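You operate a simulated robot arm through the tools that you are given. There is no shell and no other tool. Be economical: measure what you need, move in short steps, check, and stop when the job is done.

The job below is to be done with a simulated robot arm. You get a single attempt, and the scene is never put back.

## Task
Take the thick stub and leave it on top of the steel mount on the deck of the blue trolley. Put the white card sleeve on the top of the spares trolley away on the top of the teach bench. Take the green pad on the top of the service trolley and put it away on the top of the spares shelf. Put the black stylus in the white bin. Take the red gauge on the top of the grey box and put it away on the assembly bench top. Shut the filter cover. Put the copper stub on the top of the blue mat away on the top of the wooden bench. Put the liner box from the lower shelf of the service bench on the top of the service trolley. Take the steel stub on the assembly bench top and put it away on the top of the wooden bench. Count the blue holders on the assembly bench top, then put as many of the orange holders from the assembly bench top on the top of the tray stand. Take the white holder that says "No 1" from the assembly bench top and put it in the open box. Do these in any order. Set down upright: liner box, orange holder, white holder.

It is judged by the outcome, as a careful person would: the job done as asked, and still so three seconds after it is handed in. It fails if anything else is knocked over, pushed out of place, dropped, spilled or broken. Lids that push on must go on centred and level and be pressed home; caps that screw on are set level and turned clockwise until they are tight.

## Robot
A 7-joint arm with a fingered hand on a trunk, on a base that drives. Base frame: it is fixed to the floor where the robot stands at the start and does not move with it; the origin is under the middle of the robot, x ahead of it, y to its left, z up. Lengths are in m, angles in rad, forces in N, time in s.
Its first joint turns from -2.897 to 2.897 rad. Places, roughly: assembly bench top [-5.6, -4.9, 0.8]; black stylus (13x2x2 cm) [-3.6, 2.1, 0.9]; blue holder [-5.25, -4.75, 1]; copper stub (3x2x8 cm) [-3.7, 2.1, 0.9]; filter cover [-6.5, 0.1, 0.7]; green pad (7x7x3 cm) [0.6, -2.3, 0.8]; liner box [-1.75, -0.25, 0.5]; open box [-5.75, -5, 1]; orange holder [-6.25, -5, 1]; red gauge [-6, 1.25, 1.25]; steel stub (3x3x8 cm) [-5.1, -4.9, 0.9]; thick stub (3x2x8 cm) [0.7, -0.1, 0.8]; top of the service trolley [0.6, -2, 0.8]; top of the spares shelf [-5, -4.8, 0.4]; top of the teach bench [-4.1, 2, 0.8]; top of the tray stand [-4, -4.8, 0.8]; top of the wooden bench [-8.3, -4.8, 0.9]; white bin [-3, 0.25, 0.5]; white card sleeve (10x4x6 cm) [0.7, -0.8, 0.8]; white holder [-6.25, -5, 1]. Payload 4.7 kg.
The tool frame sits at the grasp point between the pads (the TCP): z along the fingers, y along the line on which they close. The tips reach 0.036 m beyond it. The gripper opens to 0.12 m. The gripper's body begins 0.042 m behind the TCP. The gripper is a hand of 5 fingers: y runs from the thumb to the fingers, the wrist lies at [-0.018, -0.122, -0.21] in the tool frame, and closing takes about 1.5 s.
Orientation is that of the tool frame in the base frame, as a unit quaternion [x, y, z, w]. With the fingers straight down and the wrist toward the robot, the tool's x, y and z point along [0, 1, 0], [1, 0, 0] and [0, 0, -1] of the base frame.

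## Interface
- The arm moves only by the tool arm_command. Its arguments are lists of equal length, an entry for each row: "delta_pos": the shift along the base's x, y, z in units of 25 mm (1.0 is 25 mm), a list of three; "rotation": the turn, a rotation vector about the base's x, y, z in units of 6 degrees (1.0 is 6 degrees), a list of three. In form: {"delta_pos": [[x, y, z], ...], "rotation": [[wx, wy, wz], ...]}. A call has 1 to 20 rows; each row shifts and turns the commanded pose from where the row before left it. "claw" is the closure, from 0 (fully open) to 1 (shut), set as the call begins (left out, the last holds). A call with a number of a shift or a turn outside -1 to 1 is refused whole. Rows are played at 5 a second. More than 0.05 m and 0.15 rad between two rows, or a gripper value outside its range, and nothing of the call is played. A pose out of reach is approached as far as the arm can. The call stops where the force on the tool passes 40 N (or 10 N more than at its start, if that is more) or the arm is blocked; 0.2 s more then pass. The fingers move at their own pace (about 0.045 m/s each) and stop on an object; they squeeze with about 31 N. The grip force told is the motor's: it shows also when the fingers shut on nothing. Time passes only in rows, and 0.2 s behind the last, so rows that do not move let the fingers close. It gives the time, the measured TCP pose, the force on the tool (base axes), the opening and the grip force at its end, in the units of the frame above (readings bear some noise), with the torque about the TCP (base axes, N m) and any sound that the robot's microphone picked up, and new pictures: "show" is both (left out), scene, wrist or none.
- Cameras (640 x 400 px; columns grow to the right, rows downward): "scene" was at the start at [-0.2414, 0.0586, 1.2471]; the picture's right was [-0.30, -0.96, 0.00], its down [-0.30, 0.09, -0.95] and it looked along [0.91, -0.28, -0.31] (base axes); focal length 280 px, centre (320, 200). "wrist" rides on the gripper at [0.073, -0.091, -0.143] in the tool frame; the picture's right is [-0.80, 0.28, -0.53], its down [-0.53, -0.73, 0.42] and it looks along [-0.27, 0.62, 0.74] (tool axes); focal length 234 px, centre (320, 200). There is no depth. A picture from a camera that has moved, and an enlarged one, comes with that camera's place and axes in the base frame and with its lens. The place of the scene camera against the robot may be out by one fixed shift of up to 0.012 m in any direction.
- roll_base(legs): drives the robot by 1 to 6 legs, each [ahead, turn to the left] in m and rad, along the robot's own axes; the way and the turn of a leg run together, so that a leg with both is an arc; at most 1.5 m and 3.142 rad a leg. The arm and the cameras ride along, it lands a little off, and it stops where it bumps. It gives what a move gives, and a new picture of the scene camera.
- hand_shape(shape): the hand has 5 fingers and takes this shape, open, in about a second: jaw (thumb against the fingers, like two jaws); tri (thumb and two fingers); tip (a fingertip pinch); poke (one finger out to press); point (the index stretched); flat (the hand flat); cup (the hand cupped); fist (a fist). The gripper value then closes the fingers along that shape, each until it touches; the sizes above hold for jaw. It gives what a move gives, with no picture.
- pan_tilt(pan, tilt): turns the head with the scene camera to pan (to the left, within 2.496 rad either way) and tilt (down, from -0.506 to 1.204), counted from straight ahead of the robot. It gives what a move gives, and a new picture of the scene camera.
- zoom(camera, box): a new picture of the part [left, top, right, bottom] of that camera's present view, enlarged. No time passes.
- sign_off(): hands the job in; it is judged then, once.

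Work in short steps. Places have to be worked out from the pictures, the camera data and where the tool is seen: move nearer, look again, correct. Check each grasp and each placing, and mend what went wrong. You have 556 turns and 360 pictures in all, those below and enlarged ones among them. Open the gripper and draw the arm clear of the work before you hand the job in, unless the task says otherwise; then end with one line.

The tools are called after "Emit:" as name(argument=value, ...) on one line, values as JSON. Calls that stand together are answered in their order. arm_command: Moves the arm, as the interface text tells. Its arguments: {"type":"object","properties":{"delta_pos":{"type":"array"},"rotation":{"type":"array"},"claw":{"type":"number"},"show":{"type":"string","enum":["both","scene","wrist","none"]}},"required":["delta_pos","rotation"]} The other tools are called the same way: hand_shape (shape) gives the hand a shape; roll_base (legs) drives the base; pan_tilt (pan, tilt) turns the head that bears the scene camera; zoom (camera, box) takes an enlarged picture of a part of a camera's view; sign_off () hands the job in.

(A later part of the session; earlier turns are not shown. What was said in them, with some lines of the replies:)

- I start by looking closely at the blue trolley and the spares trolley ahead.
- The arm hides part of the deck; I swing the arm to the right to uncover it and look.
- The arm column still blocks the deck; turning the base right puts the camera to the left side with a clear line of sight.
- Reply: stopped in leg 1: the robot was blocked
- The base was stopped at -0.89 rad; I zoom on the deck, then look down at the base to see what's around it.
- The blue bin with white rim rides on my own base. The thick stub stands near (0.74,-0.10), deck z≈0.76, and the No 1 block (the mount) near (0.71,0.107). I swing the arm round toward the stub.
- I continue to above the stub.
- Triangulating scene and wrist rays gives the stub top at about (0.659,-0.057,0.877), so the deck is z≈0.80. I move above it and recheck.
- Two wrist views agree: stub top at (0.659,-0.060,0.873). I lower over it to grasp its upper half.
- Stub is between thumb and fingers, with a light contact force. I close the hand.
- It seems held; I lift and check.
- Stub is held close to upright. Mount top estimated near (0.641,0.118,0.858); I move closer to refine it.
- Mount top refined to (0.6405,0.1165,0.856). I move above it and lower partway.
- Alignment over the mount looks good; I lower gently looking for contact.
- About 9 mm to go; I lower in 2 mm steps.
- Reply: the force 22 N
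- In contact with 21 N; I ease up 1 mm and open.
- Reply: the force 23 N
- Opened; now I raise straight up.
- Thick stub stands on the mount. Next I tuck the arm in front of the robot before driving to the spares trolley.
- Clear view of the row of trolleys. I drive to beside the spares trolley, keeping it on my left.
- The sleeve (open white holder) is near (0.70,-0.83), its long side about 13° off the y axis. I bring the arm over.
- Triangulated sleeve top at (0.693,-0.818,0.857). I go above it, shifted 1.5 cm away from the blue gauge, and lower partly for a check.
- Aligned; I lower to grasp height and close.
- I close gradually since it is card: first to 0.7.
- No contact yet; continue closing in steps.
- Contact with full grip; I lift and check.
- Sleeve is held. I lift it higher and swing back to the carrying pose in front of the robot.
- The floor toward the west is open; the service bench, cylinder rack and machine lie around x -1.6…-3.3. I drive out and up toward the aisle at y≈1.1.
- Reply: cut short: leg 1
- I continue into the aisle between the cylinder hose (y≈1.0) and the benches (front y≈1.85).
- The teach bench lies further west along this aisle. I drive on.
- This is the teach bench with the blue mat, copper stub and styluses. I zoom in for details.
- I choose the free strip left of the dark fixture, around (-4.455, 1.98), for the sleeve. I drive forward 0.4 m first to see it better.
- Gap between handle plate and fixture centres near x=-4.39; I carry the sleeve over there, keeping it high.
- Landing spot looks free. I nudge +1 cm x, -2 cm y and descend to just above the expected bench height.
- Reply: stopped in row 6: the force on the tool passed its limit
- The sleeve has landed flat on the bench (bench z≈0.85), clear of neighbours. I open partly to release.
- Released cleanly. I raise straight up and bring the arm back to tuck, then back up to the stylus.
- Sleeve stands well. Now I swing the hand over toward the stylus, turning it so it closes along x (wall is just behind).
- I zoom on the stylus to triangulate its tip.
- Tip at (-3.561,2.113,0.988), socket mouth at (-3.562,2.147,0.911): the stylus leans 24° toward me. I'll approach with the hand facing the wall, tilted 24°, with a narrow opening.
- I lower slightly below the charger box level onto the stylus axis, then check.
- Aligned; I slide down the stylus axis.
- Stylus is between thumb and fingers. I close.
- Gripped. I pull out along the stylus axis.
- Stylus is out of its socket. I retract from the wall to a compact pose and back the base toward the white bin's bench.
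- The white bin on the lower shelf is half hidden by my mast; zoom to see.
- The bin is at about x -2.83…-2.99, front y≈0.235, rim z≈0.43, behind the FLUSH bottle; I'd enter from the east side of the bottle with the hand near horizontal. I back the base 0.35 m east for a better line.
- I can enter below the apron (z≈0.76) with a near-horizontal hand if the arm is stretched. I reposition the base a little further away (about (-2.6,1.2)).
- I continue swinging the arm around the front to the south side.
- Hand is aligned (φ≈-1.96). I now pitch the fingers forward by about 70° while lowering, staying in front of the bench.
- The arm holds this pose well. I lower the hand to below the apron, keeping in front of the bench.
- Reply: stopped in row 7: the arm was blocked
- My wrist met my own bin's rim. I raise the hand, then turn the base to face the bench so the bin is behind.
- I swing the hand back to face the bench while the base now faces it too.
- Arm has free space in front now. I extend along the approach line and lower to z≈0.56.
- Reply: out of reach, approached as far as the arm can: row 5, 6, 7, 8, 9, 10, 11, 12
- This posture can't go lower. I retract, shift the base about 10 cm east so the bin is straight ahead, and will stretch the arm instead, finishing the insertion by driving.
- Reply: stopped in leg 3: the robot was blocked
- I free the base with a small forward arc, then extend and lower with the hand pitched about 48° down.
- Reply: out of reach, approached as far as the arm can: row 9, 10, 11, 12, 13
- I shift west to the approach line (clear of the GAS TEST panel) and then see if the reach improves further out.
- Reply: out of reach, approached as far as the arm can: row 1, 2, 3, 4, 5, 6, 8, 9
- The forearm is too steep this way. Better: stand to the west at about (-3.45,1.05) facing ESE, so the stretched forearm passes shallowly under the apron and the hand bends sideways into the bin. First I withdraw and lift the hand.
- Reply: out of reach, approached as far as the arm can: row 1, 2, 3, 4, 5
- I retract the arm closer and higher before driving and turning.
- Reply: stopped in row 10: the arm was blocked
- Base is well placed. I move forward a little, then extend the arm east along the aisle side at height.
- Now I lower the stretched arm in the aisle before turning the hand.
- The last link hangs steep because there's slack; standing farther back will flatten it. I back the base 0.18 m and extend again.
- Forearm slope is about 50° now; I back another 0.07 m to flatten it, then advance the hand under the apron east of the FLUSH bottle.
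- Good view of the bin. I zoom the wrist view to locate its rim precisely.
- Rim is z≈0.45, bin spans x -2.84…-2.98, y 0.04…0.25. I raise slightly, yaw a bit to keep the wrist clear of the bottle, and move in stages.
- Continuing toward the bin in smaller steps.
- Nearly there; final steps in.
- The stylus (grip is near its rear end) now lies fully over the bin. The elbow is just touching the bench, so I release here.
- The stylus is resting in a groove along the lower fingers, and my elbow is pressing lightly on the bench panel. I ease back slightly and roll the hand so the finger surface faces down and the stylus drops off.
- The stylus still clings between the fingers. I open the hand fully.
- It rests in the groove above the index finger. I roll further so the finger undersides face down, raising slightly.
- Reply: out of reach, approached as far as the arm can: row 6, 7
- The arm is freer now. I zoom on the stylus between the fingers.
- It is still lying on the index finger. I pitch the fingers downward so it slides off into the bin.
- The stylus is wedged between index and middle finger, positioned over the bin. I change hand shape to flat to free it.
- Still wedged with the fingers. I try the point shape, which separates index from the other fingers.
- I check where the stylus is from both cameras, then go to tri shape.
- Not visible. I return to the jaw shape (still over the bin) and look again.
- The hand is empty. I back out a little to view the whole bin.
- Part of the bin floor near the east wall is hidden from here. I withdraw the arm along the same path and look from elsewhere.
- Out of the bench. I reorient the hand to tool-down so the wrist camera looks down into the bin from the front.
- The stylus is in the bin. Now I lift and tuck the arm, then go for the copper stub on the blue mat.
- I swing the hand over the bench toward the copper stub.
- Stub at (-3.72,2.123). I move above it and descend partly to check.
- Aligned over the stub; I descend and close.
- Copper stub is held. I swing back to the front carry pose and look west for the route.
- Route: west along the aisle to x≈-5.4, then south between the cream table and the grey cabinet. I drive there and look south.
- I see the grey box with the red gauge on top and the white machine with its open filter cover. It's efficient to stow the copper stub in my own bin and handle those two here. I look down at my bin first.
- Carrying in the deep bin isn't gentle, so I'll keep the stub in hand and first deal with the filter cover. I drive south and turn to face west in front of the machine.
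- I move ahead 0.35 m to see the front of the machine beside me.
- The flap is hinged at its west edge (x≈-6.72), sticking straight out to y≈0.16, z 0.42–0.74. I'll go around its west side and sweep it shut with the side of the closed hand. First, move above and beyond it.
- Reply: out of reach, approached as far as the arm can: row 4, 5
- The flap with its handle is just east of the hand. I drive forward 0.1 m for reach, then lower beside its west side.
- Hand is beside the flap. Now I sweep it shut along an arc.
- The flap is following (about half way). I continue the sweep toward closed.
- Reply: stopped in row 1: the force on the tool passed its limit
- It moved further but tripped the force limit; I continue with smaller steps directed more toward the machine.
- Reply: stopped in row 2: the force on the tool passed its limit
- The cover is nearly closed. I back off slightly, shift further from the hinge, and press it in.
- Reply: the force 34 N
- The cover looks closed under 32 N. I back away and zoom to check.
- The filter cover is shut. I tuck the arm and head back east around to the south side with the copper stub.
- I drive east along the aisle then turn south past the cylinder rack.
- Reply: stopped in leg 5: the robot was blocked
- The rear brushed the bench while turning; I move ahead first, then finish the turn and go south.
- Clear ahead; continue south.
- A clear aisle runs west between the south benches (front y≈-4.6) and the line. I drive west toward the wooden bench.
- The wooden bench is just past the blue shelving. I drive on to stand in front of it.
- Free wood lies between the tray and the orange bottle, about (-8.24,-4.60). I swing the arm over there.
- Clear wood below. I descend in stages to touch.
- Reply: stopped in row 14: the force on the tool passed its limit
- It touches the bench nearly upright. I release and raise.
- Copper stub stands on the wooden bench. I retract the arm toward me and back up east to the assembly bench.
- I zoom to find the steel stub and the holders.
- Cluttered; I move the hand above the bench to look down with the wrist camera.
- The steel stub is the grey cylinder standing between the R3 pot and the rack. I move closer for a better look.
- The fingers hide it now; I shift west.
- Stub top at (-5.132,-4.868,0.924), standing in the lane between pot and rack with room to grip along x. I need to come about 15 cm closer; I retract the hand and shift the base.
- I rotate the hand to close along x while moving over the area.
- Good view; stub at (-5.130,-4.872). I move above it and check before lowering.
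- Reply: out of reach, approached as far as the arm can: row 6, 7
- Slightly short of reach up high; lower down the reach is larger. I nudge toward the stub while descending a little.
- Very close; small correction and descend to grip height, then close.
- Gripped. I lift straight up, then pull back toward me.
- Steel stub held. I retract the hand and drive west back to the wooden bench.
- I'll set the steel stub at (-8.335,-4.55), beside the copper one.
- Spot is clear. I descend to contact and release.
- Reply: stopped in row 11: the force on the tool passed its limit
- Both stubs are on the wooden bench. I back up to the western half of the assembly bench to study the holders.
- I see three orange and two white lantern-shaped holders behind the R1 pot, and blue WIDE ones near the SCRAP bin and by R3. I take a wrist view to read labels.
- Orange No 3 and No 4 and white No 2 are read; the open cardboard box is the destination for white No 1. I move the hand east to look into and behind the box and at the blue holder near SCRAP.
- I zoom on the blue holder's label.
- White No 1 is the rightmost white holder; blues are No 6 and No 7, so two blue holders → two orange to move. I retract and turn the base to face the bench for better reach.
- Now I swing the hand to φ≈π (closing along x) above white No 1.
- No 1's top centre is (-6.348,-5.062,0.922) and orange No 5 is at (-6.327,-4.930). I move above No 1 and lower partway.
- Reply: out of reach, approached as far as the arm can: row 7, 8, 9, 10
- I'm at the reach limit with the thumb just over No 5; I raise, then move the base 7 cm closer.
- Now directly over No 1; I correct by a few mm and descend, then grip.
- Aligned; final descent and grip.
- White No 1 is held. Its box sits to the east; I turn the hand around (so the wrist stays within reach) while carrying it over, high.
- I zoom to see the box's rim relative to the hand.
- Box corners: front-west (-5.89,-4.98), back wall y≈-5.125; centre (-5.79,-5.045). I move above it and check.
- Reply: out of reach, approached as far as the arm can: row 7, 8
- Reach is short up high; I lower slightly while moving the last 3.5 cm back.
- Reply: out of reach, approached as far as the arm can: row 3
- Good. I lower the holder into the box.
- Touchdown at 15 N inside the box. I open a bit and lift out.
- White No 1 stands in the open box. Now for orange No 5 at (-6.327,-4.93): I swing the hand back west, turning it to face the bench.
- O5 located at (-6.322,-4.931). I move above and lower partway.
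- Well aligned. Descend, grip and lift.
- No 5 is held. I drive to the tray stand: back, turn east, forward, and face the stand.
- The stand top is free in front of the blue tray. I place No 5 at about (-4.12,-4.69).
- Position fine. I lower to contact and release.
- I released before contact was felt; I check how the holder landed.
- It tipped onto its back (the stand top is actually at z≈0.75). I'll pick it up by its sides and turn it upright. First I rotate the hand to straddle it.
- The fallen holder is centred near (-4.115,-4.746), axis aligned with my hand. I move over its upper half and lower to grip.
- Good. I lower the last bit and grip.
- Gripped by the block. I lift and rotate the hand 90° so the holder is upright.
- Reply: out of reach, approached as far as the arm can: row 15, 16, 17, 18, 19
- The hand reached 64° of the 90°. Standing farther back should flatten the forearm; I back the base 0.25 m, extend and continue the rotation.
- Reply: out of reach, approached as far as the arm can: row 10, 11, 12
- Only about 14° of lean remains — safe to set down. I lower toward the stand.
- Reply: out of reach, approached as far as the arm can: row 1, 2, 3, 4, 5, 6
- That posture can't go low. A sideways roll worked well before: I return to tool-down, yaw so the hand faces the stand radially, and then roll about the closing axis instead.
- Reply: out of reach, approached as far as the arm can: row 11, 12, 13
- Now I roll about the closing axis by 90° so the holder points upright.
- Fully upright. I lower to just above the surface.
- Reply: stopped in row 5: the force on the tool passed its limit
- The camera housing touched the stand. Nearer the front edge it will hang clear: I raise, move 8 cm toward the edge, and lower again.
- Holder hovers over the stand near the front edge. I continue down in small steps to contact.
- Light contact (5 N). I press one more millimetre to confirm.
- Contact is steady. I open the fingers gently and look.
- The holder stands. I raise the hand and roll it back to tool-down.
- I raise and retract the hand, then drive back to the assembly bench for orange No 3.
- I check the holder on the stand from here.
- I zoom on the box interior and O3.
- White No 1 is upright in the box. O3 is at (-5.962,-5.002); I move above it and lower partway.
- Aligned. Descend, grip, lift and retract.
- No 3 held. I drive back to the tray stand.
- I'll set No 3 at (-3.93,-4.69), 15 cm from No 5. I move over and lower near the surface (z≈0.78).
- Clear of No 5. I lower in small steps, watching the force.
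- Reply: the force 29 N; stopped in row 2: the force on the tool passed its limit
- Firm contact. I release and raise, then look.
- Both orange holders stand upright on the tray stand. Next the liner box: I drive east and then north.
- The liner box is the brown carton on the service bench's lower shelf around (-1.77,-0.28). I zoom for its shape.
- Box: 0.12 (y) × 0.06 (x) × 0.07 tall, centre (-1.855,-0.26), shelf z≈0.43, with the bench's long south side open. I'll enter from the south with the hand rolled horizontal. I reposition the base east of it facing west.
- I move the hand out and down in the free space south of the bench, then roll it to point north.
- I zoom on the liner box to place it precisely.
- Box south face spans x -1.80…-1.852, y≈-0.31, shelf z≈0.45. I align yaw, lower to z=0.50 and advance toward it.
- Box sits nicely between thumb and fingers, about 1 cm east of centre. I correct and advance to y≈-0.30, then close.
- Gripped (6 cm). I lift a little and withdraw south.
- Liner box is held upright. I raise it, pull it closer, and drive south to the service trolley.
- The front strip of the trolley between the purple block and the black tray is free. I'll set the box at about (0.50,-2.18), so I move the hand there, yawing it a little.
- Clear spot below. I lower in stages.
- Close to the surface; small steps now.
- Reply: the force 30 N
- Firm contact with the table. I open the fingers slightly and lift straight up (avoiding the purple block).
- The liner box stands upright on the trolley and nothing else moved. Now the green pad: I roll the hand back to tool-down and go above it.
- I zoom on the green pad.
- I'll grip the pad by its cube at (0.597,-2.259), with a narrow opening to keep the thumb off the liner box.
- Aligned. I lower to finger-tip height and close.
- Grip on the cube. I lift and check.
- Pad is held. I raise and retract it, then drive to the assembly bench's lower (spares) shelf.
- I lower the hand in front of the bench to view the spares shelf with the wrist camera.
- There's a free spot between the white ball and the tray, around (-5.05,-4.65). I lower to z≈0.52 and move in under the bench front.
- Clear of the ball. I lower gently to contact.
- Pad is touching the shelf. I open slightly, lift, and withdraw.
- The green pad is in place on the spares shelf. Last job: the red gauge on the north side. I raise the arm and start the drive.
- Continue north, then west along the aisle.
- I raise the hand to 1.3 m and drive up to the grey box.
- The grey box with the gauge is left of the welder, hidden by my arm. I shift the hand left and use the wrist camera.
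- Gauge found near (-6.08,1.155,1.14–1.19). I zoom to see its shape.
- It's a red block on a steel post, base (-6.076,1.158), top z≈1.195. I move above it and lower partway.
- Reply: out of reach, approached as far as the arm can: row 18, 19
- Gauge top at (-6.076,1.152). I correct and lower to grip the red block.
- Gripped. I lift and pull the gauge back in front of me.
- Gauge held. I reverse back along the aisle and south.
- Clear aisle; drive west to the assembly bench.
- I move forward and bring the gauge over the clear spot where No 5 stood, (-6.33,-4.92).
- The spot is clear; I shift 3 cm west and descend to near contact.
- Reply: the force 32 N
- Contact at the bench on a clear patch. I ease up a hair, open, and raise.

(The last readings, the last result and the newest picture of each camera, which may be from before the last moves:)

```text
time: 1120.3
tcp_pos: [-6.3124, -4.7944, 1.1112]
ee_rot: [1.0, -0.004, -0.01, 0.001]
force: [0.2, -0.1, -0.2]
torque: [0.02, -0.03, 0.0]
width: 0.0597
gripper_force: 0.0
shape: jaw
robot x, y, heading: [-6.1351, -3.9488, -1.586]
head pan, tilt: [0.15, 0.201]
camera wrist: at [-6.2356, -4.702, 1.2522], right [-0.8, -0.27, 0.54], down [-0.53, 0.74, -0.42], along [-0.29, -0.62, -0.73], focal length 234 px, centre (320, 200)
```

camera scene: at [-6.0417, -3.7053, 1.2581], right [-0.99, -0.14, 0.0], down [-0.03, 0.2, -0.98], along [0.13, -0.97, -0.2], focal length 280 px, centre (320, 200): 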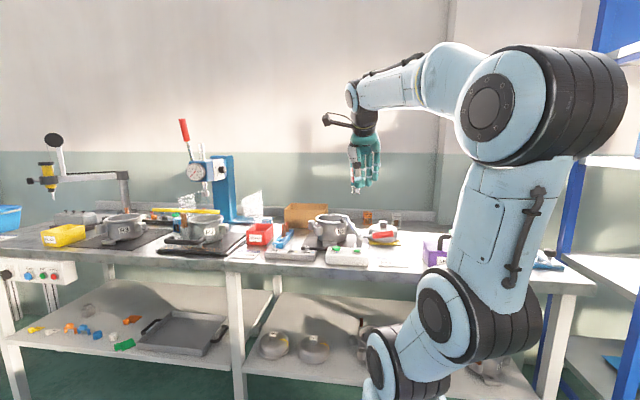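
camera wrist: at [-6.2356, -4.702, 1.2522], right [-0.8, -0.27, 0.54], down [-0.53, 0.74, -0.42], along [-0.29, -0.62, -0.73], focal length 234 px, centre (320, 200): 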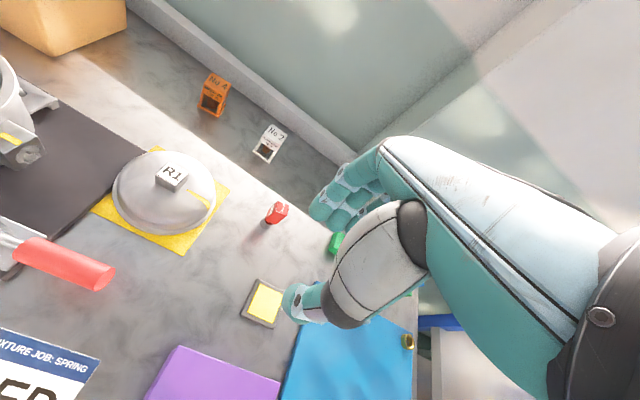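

The gauge stands on the assembly bench. I retract the arm clear of the bench and open the hand fully before handing in.

Emit:
arm_command(delta_pos=[[0, 1, 0.2], [0, 1, 0.2], [0, 1, 0], [0, 1, 0], [0, 1, 0], [0, 1, 0], [0, 1, 0], [0, 1, 0], [0, 1, 0], [0, 1, 0], [0, 1, 0], [0, 1, 0], [0, 1, 0], [0, 1, 0]], rotation=[[0, 0, 0], [0, 0, 0], [0, 0, 0], [0, 0, 0], [0, 0, 0], [0, 0, 0], [0, 0, 0], [0, 0, 0], [0, 0, 0], [0, 0, 0], [0, 0, 0], [0, 0, 0], [0, 0, 0], [0, 0, 0]], claw=0, show="wrist")

```text
time: 1123.3
tcp_pos: [-6.3119, -4.4428, 1.1216]
ee_rot: [1.0, -0.005, -0.009, 0.002]
force: [0.3, -0.5, -0.9]
torque: [0.01, -0.01, 0.02]
width: 0.1199
gripper_force: 0.0
shape: jaw
robot x, y, heading: [-6.141, -3.9449, -1.583]
head pan, tilt: [0.15, 0.201]
camera wrist: at [-6.2355, -4.3499, 1.263], right [-0.8, -0.27, 0.54], down [-0.53, 0.74, -0.42], along [-0.29, -0.62, -0.73], focal length 234 px, centre (320, 200)
```

wrist: 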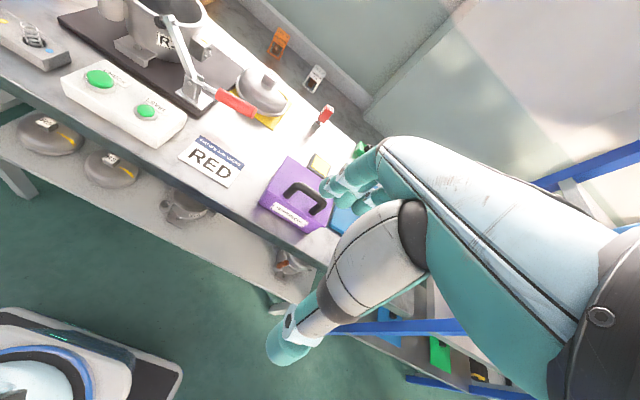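

All eleven jobs are done, the hand is open and the arm is clear, so I hand in.

Emit:
sign_off()

```text
The job is handed in.
```

I did all eleven jobs and handed in with the gripper open and the arm clear of the bench. I counted two blue holders, No 6 and No 7, so I moved two orange ones, No 5 and No 3. No 5 tipped over when I first set it on the tray stand, and I stood it back up. I took the lower shelf under the assembly bench to be the spares shelf, since it was at the position given, and put the green pad there.
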